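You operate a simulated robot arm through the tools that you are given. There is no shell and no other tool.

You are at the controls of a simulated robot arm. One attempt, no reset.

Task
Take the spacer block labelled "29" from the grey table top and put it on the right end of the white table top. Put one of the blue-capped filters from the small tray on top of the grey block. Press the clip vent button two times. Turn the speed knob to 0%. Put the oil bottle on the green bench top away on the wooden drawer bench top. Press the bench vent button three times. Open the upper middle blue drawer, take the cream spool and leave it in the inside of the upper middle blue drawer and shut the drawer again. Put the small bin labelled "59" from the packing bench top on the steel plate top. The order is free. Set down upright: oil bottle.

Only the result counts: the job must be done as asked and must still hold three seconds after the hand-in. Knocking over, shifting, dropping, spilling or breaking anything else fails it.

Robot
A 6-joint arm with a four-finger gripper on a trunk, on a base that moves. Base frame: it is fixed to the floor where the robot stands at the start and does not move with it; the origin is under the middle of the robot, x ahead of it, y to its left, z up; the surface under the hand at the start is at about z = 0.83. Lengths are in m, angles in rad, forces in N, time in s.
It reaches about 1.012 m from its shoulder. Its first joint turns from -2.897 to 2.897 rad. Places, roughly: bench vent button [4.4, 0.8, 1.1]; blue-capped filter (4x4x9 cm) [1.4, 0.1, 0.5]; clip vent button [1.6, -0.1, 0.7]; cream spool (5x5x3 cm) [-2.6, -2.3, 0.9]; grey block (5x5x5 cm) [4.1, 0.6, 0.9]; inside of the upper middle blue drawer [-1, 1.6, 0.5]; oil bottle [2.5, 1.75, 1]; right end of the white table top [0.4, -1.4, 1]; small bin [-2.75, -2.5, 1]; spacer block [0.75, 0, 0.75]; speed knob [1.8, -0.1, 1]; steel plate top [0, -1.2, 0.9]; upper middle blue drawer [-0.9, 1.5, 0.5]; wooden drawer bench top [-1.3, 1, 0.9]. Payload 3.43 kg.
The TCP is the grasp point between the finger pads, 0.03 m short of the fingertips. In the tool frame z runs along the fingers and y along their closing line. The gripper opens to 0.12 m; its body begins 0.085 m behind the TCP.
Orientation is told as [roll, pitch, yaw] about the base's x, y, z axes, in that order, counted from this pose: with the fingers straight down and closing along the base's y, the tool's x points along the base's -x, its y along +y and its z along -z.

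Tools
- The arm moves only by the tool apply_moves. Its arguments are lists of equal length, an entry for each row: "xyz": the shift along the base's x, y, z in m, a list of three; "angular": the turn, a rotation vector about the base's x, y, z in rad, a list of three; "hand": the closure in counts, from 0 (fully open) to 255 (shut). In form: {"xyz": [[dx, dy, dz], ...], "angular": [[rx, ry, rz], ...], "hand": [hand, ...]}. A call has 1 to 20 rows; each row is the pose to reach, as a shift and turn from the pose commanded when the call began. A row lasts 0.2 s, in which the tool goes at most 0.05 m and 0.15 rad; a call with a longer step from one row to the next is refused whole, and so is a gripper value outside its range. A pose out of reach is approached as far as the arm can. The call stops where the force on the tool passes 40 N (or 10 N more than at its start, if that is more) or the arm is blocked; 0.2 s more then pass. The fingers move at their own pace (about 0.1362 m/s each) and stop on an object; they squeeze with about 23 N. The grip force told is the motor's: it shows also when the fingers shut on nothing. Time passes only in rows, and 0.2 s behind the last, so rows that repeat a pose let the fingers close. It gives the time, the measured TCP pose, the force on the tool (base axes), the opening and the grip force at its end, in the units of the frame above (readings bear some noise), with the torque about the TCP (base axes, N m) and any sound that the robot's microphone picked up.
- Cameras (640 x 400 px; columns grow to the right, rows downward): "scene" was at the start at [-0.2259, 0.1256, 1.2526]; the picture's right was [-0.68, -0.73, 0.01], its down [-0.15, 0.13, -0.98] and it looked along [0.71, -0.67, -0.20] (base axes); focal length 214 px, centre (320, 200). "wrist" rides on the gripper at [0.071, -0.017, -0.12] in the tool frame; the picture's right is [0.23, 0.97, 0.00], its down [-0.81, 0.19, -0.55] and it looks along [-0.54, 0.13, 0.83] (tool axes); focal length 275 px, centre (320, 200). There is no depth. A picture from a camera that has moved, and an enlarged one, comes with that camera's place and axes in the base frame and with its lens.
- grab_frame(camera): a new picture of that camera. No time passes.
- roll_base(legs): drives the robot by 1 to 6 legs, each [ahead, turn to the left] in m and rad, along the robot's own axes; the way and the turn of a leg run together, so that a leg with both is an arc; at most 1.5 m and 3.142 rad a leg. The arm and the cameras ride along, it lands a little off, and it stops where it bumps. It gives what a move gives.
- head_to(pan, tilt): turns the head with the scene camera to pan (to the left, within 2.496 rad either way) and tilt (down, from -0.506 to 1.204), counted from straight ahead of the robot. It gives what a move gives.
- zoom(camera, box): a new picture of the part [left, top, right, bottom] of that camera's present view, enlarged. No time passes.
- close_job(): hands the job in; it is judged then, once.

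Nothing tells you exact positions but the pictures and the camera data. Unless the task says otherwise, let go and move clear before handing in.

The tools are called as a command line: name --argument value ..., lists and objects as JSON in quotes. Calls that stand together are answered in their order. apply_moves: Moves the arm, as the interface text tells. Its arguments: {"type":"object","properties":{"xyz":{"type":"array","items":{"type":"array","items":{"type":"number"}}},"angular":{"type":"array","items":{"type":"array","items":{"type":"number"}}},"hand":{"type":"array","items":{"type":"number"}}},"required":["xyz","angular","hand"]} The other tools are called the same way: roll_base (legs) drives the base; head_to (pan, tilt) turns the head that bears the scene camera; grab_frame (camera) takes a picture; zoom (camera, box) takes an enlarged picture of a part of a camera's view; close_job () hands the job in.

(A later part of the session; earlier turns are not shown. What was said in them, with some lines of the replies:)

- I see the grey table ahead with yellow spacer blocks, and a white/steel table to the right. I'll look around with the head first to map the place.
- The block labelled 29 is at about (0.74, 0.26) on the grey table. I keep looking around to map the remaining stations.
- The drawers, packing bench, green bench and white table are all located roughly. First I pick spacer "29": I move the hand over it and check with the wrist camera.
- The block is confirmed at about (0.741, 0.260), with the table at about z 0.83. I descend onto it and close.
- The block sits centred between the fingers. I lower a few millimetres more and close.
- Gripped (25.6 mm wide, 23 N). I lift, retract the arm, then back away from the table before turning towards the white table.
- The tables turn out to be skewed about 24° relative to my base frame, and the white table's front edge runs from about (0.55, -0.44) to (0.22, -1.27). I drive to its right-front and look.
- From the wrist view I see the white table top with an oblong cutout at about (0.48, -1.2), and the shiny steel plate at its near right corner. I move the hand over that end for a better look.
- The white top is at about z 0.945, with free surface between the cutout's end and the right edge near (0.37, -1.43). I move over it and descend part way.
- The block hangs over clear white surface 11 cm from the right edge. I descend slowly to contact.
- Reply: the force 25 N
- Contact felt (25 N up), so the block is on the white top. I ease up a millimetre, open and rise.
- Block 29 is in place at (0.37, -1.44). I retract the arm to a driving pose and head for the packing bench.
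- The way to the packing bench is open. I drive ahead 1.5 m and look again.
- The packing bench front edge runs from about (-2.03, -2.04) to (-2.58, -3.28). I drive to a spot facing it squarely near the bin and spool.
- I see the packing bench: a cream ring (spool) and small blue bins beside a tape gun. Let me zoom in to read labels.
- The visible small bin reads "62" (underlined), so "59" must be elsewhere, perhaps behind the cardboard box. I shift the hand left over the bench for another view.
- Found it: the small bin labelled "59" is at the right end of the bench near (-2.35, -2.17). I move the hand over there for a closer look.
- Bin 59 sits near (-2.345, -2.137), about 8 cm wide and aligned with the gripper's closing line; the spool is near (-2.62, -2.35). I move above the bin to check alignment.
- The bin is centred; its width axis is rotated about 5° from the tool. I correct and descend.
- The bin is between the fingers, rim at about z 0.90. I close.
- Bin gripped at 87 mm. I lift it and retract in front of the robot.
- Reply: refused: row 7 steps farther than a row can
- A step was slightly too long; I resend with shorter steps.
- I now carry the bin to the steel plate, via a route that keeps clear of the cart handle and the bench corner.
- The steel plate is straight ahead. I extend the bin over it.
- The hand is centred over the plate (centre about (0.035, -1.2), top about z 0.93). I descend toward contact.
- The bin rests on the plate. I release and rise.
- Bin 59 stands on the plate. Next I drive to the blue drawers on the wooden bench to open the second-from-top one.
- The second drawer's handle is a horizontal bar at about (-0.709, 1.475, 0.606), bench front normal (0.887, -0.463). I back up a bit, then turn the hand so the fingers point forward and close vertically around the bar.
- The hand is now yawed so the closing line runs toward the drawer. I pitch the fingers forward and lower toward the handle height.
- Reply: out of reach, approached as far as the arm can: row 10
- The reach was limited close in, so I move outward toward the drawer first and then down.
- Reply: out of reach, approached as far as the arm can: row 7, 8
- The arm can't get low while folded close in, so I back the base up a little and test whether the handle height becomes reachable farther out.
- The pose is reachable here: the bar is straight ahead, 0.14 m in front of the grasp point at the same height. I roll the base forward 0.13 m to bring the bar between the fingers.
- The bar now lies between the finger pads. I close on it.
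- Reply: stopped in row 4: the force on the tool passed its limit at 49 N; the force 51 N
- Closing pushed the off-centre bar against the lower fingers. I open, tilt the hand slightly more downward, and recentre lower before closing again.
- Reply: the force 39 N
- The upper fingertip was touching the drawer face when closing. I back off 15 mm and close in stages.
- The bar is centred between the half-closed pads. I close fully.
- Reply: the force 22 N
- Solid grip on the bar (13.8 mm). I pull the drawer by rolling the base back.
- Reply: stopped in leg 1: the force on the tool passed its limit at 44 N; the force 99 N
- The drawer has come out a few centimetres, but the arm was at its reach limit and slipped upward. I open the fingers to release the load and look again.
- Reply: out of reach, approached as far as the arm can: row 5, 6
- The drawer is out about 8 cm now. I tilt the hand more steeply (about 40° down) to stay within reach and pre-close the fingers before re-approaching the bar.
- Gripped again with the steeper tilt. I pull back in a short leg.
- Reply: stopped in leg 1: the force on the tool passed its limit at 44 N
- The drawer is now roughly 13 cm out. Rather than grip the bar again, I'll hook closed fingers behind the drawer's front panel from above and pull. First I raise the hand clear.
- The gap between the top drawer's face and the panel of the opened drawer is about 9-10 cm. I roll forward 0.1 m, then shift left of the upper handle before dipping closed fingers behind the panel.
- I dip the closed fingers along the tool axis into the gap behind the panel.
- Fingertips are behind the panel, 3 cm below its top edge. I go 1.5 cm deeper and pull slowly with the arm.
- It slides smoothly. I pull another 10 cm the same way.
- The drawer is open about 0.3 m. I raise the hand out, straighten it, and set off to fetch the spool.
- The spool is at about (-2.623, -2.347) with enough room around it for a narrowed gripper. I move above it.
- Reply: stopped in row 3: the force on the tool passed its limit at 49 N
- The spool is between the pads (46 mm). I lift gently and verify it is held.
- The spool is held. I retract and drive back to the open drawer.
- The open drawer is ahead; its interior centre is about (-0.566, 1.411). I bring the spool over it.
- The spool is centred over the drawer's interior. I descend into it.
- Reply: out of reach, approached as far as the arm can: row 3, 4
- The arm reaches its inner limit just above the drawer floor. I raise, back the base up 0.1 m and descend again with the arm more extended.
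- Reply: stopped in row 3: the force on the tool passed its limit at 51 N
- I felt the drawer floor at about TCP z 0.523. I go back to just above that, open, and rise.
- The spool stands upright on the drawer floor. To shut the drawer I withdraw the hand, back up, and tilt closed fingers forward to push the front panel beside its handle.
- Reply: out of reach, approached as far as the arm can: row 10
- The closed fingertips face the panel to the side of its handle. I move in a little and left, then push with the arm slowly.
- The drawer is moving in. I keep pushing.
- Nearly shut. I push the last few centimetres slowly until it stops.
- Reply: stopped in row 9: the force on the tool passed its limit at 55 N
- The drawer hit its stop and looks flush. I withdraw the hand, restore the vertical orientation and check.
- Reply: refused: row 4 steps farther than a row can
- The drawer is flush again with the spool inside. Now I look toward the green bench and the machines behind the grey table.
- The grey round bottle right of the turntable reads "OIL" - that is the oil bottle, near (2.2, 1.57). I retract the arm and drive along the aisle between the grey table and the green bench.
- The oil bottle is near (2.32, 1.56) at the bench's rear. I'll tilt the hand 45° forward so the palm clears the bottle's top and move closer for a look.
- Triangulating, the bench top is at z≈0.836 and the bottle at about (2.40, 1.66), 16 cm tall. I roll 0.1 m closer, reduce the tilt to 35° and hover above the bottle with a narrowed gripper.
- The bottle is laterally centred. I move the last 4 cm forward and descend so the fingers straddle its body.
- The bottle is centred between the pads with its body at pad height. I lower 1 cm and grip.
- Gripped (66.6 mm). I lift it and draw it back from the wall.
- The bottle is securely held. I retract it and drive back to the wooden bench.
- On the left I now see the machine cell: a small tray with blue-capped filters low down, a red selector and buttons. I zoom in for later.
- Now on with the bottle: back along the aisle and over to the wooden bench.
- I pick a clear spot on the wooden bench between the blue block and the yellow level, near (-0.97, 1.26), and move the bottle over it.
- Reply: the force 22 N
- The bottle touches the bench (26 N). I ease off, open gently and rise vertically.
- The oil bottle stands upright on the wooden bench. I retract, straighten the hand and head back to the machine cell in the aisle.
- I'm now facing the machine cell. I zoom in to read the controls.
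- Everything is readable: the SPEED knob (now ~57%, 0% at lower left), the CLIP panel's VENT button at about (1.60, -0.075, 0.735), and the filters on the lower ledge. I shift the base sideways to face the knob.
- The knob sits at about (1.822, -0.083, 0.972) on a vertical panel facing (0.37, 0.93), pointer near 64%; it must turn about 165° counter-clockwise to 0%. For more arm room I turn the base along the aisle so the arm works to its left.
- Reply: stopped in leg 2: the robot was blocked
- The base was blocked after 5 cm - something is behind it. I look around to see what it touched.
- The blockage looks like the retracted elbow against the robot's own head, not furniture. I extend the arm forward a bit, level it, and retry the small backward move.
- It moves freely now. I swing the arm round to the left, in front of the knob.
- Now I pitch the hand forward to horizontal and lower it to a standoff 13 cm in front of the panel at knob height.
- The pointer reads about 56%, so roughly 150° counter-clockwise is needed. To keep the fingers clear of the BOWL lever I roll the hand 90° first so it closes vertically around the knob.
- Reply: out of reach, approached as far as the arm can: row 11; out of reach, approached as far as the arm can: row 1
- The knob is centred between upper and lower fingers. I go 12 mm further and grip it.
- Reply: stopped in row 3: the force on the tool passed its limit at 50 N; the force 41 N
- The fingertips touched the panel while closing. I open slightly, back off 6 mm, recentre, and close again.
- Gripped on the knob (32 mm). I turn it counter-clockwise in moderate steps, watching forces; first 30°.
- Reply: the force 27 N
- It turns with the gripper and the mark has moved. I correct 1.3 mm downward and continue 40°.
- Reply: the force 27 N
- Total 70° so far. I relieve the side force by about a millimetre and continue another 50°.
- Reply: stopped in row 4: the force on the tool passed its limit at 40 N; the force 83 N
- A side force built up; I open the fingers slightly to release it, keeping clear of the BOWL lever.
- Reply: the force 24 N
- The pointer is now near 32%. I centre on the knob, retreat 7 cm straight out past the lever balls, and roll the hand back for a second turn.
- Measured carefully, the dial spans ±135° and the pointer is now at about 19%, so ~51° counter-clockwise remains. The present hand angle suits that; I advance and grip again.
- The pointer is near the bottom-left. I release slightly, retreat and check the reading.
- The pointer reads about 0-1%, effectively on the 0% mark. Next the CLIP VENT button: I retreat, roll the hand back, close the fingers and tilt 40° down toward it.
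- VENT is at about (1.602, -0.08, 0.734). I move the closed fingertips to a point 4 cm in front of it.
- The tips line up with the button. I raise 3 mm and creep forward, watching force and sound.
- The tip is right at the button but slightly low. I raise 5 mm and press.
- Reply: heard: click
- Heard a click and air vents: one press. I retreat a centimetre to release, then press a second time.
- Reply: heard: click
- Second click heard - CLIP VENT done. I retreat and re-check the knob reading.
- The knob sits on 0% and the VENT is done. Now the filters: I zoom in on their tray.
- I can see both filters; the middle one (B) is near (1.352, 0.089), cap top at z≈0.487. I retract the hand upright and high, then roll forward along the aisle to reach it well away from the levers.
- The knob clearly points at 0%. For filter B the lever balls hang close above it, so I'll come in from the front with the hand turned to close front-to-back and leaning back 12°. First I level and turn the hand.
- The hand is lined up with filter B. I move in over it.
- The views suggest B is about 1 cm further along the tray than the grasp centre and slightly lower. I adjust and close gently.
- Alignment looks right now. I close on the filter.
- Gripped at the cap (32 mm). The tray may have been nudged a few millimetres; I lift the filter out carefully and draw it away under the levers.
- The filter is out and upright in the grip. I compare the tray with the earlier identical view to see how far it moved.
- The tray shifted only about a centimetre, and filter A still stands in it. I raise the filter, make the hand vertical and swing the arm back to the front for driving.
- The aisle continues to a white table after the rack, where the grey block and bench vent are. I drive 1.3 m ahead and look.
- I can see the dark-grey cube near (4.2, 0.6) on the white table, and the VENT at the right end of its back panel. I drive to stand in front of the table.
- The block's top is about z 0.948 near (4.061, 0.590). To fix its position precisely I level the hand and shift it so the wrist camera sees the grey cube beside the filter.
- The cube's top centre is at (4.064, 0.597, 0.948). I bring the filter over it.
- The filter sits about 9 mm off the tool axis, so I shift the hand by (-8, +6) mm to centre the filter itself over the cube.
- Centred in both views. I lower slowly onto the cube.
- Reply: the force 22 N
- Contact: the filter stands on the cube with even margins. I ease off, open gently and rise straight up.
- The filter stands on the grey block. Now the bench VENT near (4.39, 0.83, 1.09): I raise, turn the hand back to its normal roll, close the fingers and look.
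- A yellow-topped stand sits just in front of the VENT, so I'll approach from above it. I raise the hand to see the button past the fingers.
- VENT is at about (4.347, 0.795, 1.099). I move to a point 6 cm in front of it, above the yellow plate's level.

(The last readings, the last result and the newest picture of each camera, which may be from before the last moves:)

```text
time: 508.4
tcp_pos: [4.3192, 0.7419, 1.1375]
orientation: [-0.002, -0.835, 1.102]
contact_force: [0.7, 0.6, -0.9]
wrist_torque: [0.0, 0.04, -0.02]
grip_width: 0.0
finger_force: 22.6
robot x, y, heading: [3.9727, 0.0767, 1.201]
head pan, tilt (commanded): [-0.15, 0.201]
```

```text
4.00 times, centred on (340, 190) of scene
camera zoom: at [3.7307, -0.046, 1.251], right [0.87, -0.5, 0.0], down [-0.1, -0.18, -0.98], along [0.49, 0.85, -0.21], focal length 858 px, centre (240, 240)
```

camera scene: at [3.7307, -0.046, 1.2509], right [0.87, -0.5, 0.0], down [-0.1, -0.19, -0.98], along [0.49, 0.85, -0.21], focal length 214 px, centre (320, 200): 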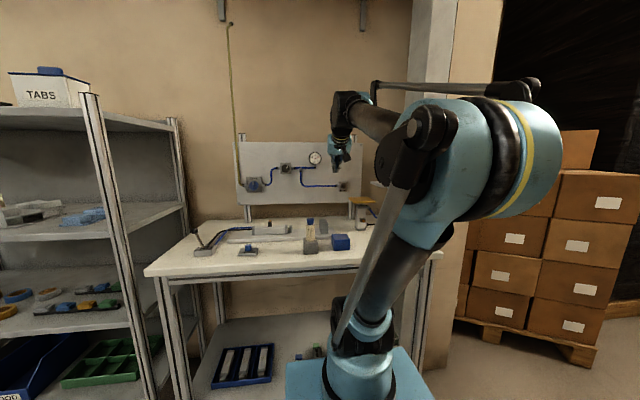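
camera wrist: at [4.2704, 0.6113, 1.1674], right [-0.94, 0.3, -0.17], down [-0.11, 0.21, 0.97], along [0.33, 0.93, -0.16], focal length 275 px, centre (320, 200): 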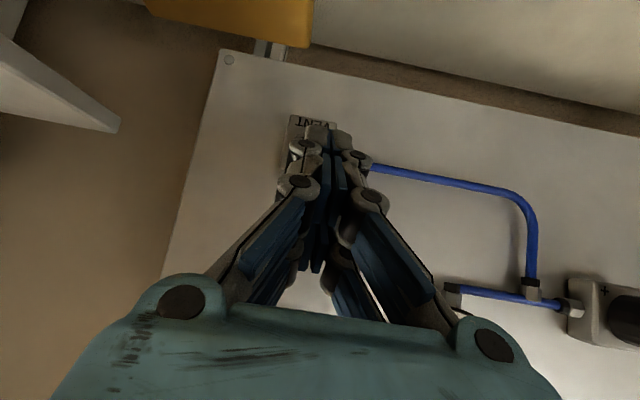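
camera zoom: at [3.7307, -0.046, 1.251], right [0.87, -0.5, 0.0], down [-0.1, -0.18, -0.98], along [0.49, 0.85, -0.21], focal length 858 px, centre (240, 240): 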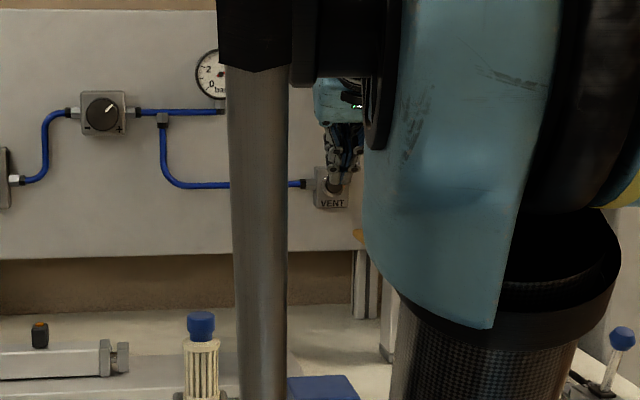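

Aligned with the VENT. I lower to button height.

apply_moves --xyz '[[0, 0, -0.012], [0, 0, -0.024], [0, 0, -0.034]]' --angular '[[0, 0, 0], [0, 0, 0], [0, 0, 0]]' --hand '[255, 255, 255]'

zoom --camera "scene" --box '[310, 160, 360, 210]'

grab_frame --camera "wrist"

```text
time: 509.2
tcp_pos: [4.3191, 0.7412, 1.1042]
orientation: [-0.004, -0.833, 1.105]
contact_force: [0.2, -0.6, 0.5]
wrist_torque: [-0.02, 0.01, -0.03]
grip_width: 0.0002
finger_force: 23.0
robot x, y, heading: [3.9686, 0.0751, 1.195]
head pan, tilt (commanded): [-0.15, 0.201]
```

```text
8.00 times, centred on (335, 185) of scene
camera zoom: at [3.7307, -0.046, 1.251], right [0.87, -0.5, 0.0], down [-0.1, -0.18, -0.98], along [0.49, 0.85, -0.21], focal length 1716 px, centre (200, 320)
```

zoom: 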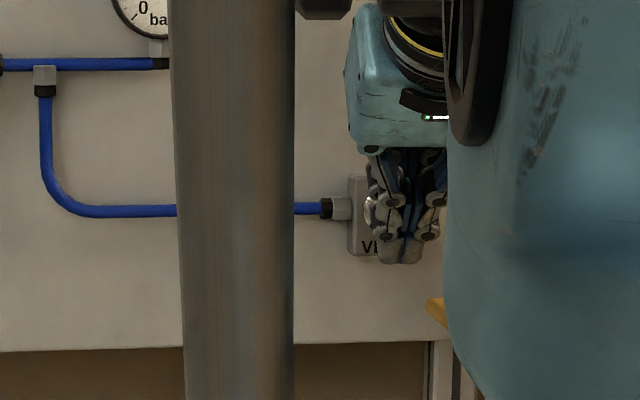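

```text
taken
camera wrist: at [4.271, 0.6115, 1.1352], right [-0.94, 0.3, -0.17], down [-0.11, 0.21, 0.97], along [0.33, 0.93, -0.16], focal length 275 px, centre (320, 200)
```

wrist: 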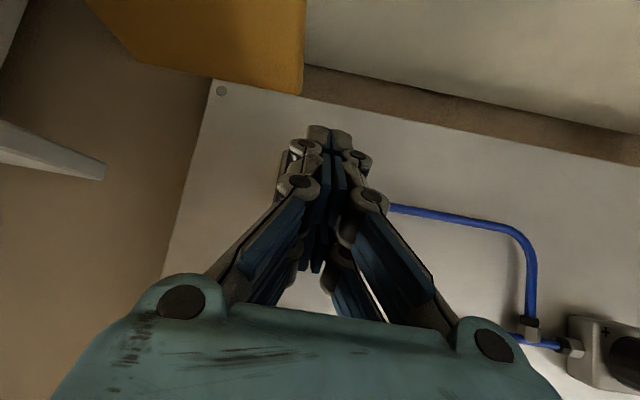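

apply_moves --xyz '[[0.0045, 0.009, 0], [0.0073, 0.0144, 0], [0.0086, 0.017, 0]]' --angular '[[0, 0, 0], [0, 0, 0], [0, 0, 0]]' --hand '[255, 255, 255]'

zoom --camera "scene" --box '[310, 160, 360, 210]'

```text
time: 510.0
tcp_pos: [4.3286, 0.759, 1.1064]
orientation: [-0.002, -0.836, 1.105]
contact_force: [0.4, 0.3, 0.6]
wrist_torque: [0.04, -0.01, 0.01]
grip_width: 0.0
finger_force: 22.4
robot x, y, heading: [3.9666, 0.0777, 1.198]
head pan, tilt (commanded): [-0.15, 0.201]
```

```text
8.00 times, centred on (335, 185) of scene
camera zoom: at [3.7307, -0.046, 1.251], right [0.87, -0.5, 0.0], down [-0.1, -0.18, -0.98], along [0.49, 0.85, -0.21], focal length 1716 px, centre (200, 320)
```

zoom: 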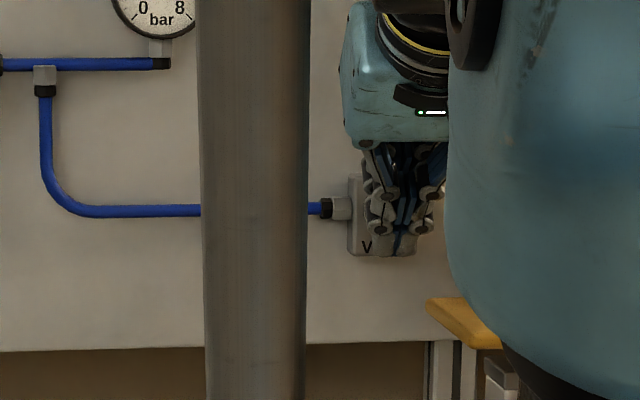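

apply_moves --xyz '[[0.0011, 0.0022, 0], [0.0023, 0.0045, 0], [0.0034, 0.0067, 0]]' --angular '[[0, 0, 0], [0, 0, 0], [0, 0, 0]]' --hand '[255, 255, 255]'

```text
time: 510.8
tcp_pos: [4.3312, 0.7667, 1.1058]
orientation: [-0.004, -0.835, 1.104]
contact_force: [0.4, -0.3, 0.9]
wrist_torque: [0.0, 0.04, -0.03]
grip_width: 0.0
finger_force: 22.8
robot x, y, heading: [3.9701, 0.0796, 1.194]
head pan, tilt (commanded): [-0.15, 0.201]
```

apply_moves --xyz '[[0.0011, 0.0022, 0], [0.0023, 0.0045, 0], [0.0034, 0.0067, 0]]' --angular '[[0, 0, 0], [0, 0, 0], [0, 0, 0]]' --hand '[255, 255, 255]'

zoom --camera "scene" --box '[310, 160, 360, 210]'

zoom --camera "wrist" --box '[220, 60, 440, 240]'

```text
time: 511.6
tcp_pos: [4.3348, 0.7724, 1.1056]
orientation: [-0.004, -0.835, 1.105]
contact_force: [-0.2, -0.8, 0.1]
wrist_torque: [0.0, 0.0, 0.0]
grip_width: 0.0
finger_force: 22.4
robot x, y, heading: [3.969, 0.0777, 1.2]
head pan, tilt (commanded): [-0.15, 0.201]
```

```text
8.00 times, centred on (335, 185) of scene
camera zoom: at [3.7307, -0.046, 1.251], right [0.87, -0.5, 0.0], down [-0.1, -0.18, -0.98], along [0.49, 0.85, -0.21], focal length 1716 px, centre (200, 320)
```

zoom: 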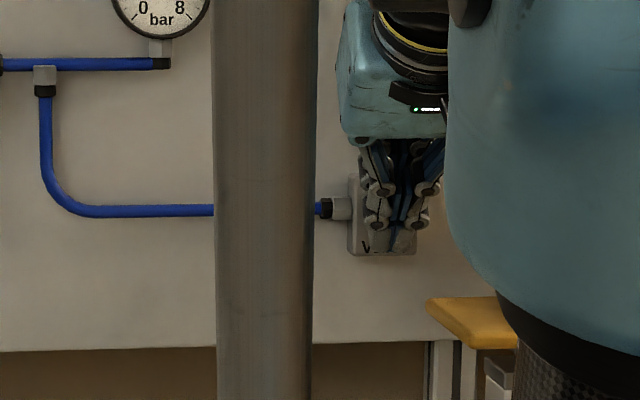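

```text
2.22 times, centred on (330, 150) of wrist
camera zoom: at [4.2867, 0.6422, 1.136], right [-0.94, 0.3, -0.17], down [-0.11, 0.21, 0.97], along [0.33, 0.93, -0.16], focal length 612 px, centre (298, 311)
```

zoom: 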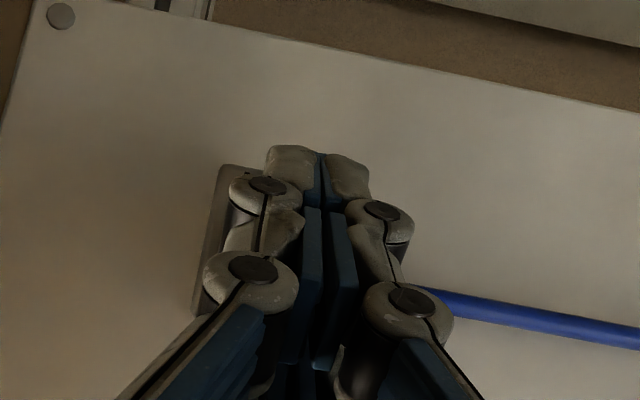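

No contact yet and the tips look slightly high. I lower 12 mm and continue forward in 2 mm steps.

apply_moves --xyz '[[0, 0, -0.006], [0, 0, -0.012], [0.0011, 0.0022, -0.012], [0.0023, 0.0045, -0.012]]' --angular '[[0, 0, 0], [0, 0, 0], [0, 0, 0], [0, 0, 0]]' --hand '[255, 255, 255, 255]'

zoom --camera "wrist" --box '[220, 60, 440, 240]'

```text
time: 512.6
tcp_pos: [4.3366, 0.777, 1.0924]
orientation: [-0.003, -0.834, 1.104]
contact_force: [-1.3, -2.3, 0.9]
wrist_torque: [0.03, 0.02, 0.02]
grip_width: 0.006
finger_force: 34.0
robot x, y, heading: [3.9656, 0.0795, 1.198]
head pan, tilt (commanded): [-0.15, 0.201]
heard: click
```

```text
2.22 times, centred on (330, 150) of wrist
camera zoom: at [4.2886, 0.6467, 1.1237], right [-0.94, 0.3, -0.17], down [-0.11, 0.21, 0.97], along [0.33, 0.93, -0.16], focal length 612 px, centre (298, 311)
```

zoom: 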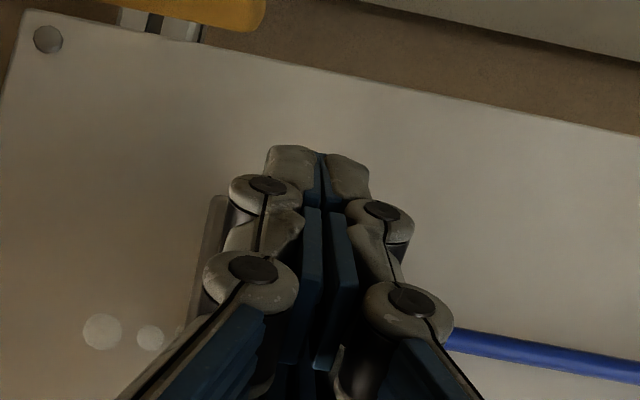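

Click - first press of the bench vent. I release and press again.

apply_moves --xyz '[[-0.0023, -0.0045, 0], [-0.0045, -0.009, 0], [-0.0064, -0.0126, 0], [-0.0064, -0.0126, 0]]' --angular '[[0, 0, 0], [0, 0, 0], [0, 0, 0], [0, 0, 0]]' --hand '[255, 255, 255, 255]'

apply_moves --xyz '[[0.0023, 0.0045, 0], [0.0041, 0.0081, 0], [0.0054, 0.0106, 0], [0.0064, 0.0126, 0], [0.0064, 0.0126, 0]]' --angular '[[0, 0, 0], [0, 0, 0], [0, 0, 0], [0, 0, 0], [0, 0, 0]]' --hand '[255, 255, 255, 255, 255]'

```text
time: 513.6
tcp_pos: [4.3305, 0.7646, 1.0931]
orientation: [-0.003, -0.836, 1.106]
contact_force: [-0.8, 0.4, 0.2]
wrist_torque: [-0.02, -0.01, -0.03]
grip_width: 0.0
finger_force: 32.8
robot x, y, heading: [3.9684, 0.0773, 1.199]
head pan, tilt (commanded): [-0.15, 0.201]
```

```text
time: 514.8
tcp_pos: [4.337, 0.7774, 1.0939]
orientation: [-0.003, -0.834, 1.105]
contact_force: [-1.5, -1.6, 1.9]
wrist_torque: [0.02, 0.03, 0.0]
grip_width: 0.0061
finger_force: 33.7
robot x, y, heading: [3.9677, 0.0771, 1.198]
head pan, tilt (commanded): [-0.15, 0.201]
heard: click
```

Second click. I release and press the third and last time.

apply_moves --xyz '[[-0.0023, -0.0045, 0], [-0.0045, -0.009, 0], [-0.0064, -0.0126, 0], [-0.0064, -0.0126, 0]]' --angular '[[0, 0, 0], [0, 0, 0], [0, 0, 0], [0, 0, 0]]' --hand '[255, 255, 255, 255]'

apply_moves --xyz '[[0.0023, 0.0045, 0], [0.0041, 0.0081, 0], [0.0054, 0.0106, 0], [0.0064, 0.0126, 0], [0.0064, 0.0126, 0]]' --angular '[[0, 0, 0], [0, 0, 0], [0, 0, 0], [0, 0, 0], [0, 0, 0]]' --hand '[255, 255, 255, 255, 255]'

```text
time: 515.8
tcp_pos: [4.3317, 0.7652, 1.0951]
orientation: [-0.004, -0.834, 1.105]
contact_force: [-0.3, -0.3, -0.2]
wrist_torque: [0.0, -0.03, -0.01]
grip_width: 0.0
finger_force: 33.5
robot x, y, heading: [3.9707, 0.0766, 1.196]
head pan, tilt (commanded): [-0.15, 0.201]
```

```text
time: 517.0
tcp_pos: [4.3371, 0.7774, 1.0948]
orientation: [-0.002, -0.835, 1.105]
contact_force: [-2.2, -2.0, 0.2]
wrist_torque: [0.04, 0.01, 0.07]
grip_width: 0.0063
finger_force: 33.0
robot x, y, heading: [3.9723, 0.0771, 1.199]
head pan, tilt (commanded): [-0.15, 0.201]
heard: click
```

Third click - done. I retreat back and up, clear of the stand.

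apply_moves --xyz '[[-0.0045, -0.009, 0], [-0.008, -0.016, 0.005], [-0.008, -0.016, 0.045], [-0.008, -0.016, 0.09], [-0.02, -0.04, 0.12], [-0.038, -0.08, 0.13], [-0.056, -0.115, 0.14], [-0.075, -0.15, 0.15]]' --angular '[[0, 0, 0], [0, 0, 0], [0, 0, 0], [0, 0, 0], [0, 0, 0], [0, 0, 0], [0, 0, 0], [0, 0, 0]]' --hand '[255, 255, 255, 255, 255, 255, 255, 255]'

grab_frame --camera "scene"

zoom --camera "scene" --box '[220, 120, 400, 260]'

```text
time: 518.8
tcp_pos: [4.2635, 0.6281, 1.2435]
orientation: [-0.001, -0.833, 1.103]
contact_force: [0.1, 0.7, -0.1]
wrist_torque: [-0.05, 0.03, 0.01]
grip_width: 0.0
finger_force: 33.5
robot x, y, heading: [3.9666, 0.0786, 1.197]
head pan, tilt (commanded): [-0.15, 0.201]
```

```text
taken
camera scene: at [3.7309, -0.0456, 1.251], right [0.87, -0.5, 0.0], down [-0.1, -0.18, -0.98], along [0.49, 0.85, -0.21], focal length 214 px, centre (320, 200)
```

scene: 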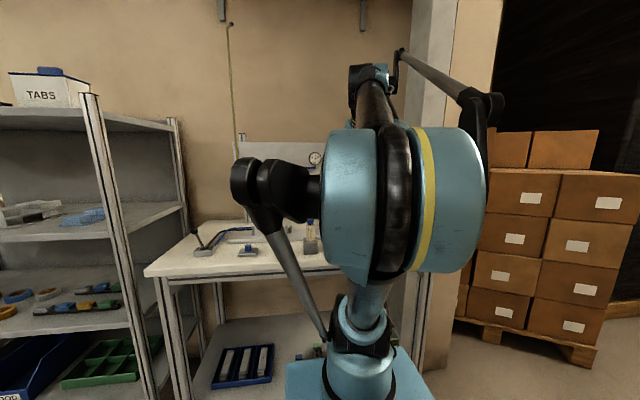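

```text
2.86 times, centred on (310, 190) of scene
camera zoom: at [3.7309, -0.0456, 1.251], right [0.87, -0.5, 0.0], down [-0.1, -0.18, -0.98], along [0.49, 0.85, -0.21], focal length 613 px, centre (349, 229)
```

zoom: 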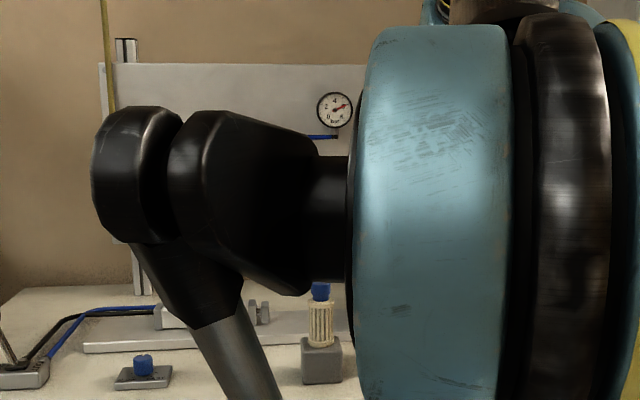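

Everything on the list is done: block 29 is on the white table, bin 59 is on the steel plate, the spool is in the closed drawer and the oil bottle stands upright on the wooden bench. The knob is at 0%, CLIP VENT got two clicks and bench VENT three, and the filter stands on the grey block. The filter tray moved by less than 1 cm when I took the filter out. I take one last look at the block and filter, then hand in.

apply_moves --xyz '[[-0.01, -0.03, 0.02], [-0.02, -0.06, 0.04], [-0.03, -0.09, 0.05]]' --angular '[[0, 0, 0], [0, 0, 0], [0, 0, 0]]' --hand '[255, 255, 255]'

grab_frame --camera "wrist"

zoom --camera "scene" --box '[230, 200, 350, 270]'

```text
time: 519.6
tcp_pos: [4.2309, 0.5392, 1.2939]
orientation: [-0.004, -0.835, 1.104]
contact_force: [-0.9, 0.9, 0.0]
wrist_torque: [-0.02, 0.04, 0.01]
grip_width: 0.0
finger_force: 33.6
robot x, y, heading: [3.9709, 0.0804, 1.199]
head pan, tilt (commanded): [-0.15, 0.201]
```

```text
taken
camera wrist: at [4.182, 0.4095, 1.3236], right [-0.94, 0.3, -0.17], down [-0.11, 0.21, 0.97], along [0.33, 0.93, -0.16], focal length 275 px, centre (320, 200)
```

wrist: 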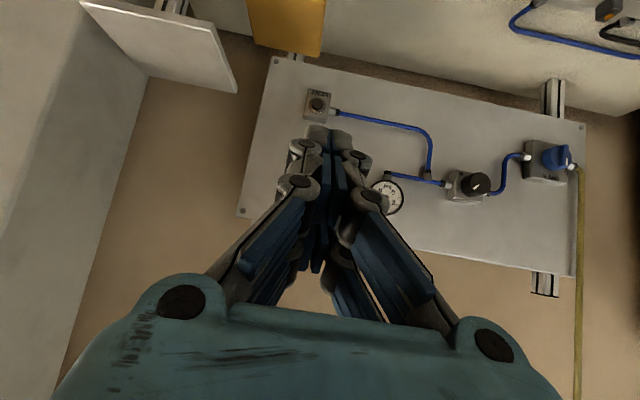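

```text
5.33 times, centred on (290, 235) of scene
camera zoom: at [3.7307, -0.046, 1.251], right [0.87, -0.5, 0.0], down [-0.1, -0.18, -0.98], along [0.49, 0.85, -0.21], focal length 1144 px, centre (480, 13)
```

zoom: 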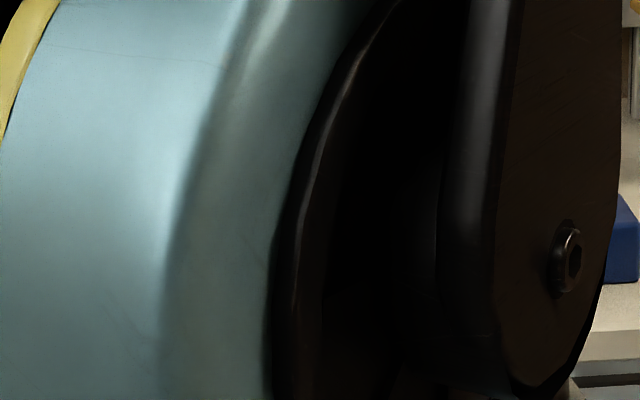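

head_to --pan -0.6 --tilt 0.35

grab_frame --camera "scene"

head_to --pan 0.5 --tilt 0.35

grab_frame --camera "scene"

```text
time: 520.5
tcp_pos: [4.2296, 0.54, 1.2936]
orientation: [-0.005, -0.834, 1.105]
contact_force: [-0.7, -0.4, 0.1]
wrist_torque: [0.0, 0.0, 0.02]
grip_width: 0.0
finger_force: 34.0
robot x, y, heading: [3.9675, 0.0751, 1.2]
head pan, tilt (commanded): [-0.6, 0.351]
```

```text
taken
camera scene: at [3.761, -0.0745, 1.2372], right [0.56, -0.83, 0.01], down [-0.29, -0.2, -0.94], along [0.77, 0.52, -0.35], focal length 214 px, centre (320, 200)
```

scene: 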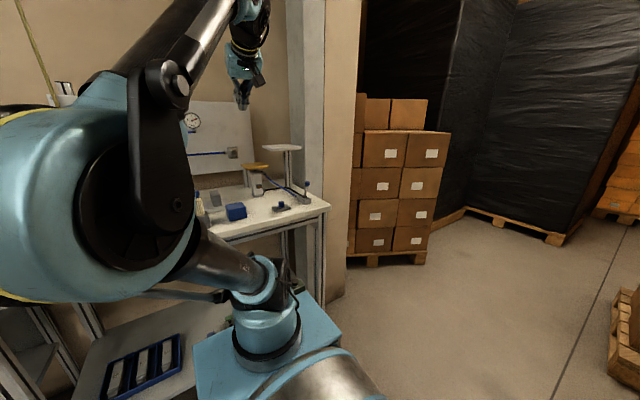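

```text
time: 521.9
tcp_pos: [4.23, 0.5396, 1.2942]
orientation: [-0.004, -0.834, 1.105]
contact_force: [-0.5, 0.4, 0.6]
wrist_torque: [-0.02, -0.04, 0.02]
grip_width: 0.0
finger_force: 33.8
robot x, y, heading: [3.9676, 0.0786, 1.199]
head pan, tilt (commanded): [0.499, 0.351]
```

```text
taken
camera scene: at [3.6724, -0.0345, 1.2371], right [0.99, 0.13, -0.01], down [0.04, -0.35, -0.94], along [-0.12, 0.93, -0.35], focal length 214 px, centre (320, 200)
```

scene: 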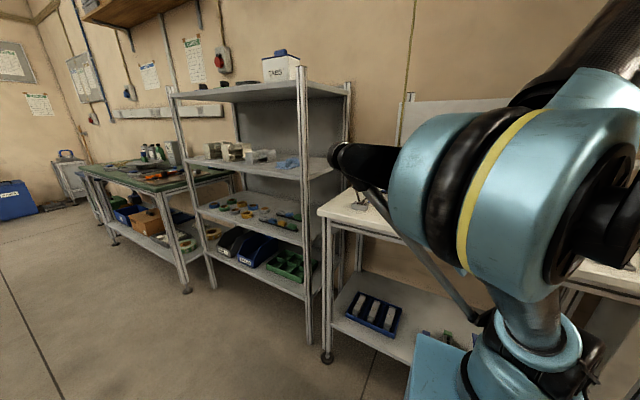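

head_to --pan -0.6 --tilt 0.35

zoom --camera "scene" --box '[180, 150, 320, 240]'

```text
time: 523.2
tcp_pos: [4.2297, 0.5389, 1.2925]
orientation: [-0.003, -0.835, 1.105]
contact_force: [-0.2, 0.3, 0.3]
wrist_torque: [-0.03, 0.04, 0.03]
grip_width: 0.0
finger_force: 33.3
robot x, y, heading: [3.9676, 0.0766, 1.197]
head pan, tilt (commanded): [-0.6, 0.351]
```

```text
4.44 times, centred on (250, 195) of scene
camera zoom: at [3.761, -0.0745, 1.2372], right [0.56, -0.83, 0.01], down [-0.29, -0.2, -0.94], along [0.77, 0.52, -0.35], focal length 953 px, centre (631, 222)
```

zoom: 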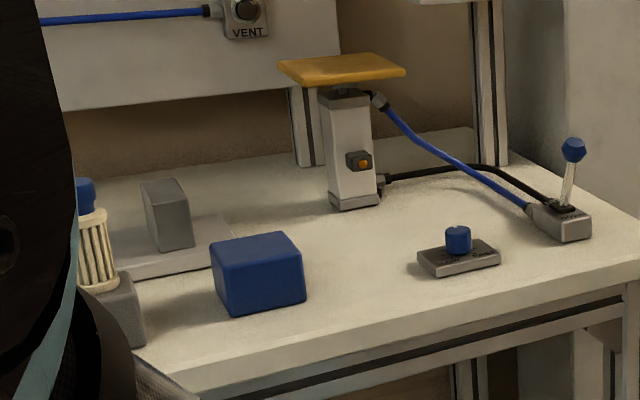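

The filter still stands upright on the grey block, the hand is empty and clear, and the rest is as I left it. I hand the job in.

close_job

```text
The job is handed in.
```

I completed every step of the job and handed it in. The filter tray moved slightly while I worked, which may matter for the rule about not shifting anything else.

- **Spacer block "29":** it is on the right end of the white table top, about 11 cm from the edge.
- **Blue-capped filter:** it stands upright on the grey block, and I checked it again just before handing in.
- **Clip vent button:** I pressed it two times and heard a click each time.
- **Speed knob:** the pointer is on 0%, to within about 1% as read from several camera views.
- **Oil bottle:** it stands upright on the wooden drawer bench top.
- **Bench vent button:** I pressed it three times and heard a click each time.
- **Cream spool:** it is in the upper middle blue drawer, which is pushed shut and flush with the others.
- **Small bin "59":** it is on the steel plate top.

**Filter tray:** lifting the filter out shifted the small tray by about 6–10 mm and turned it slightly. The other filter still stands in it. I left the tray there because putting it back risked knocking something over.

I saw nothing else knocked over or out of place.
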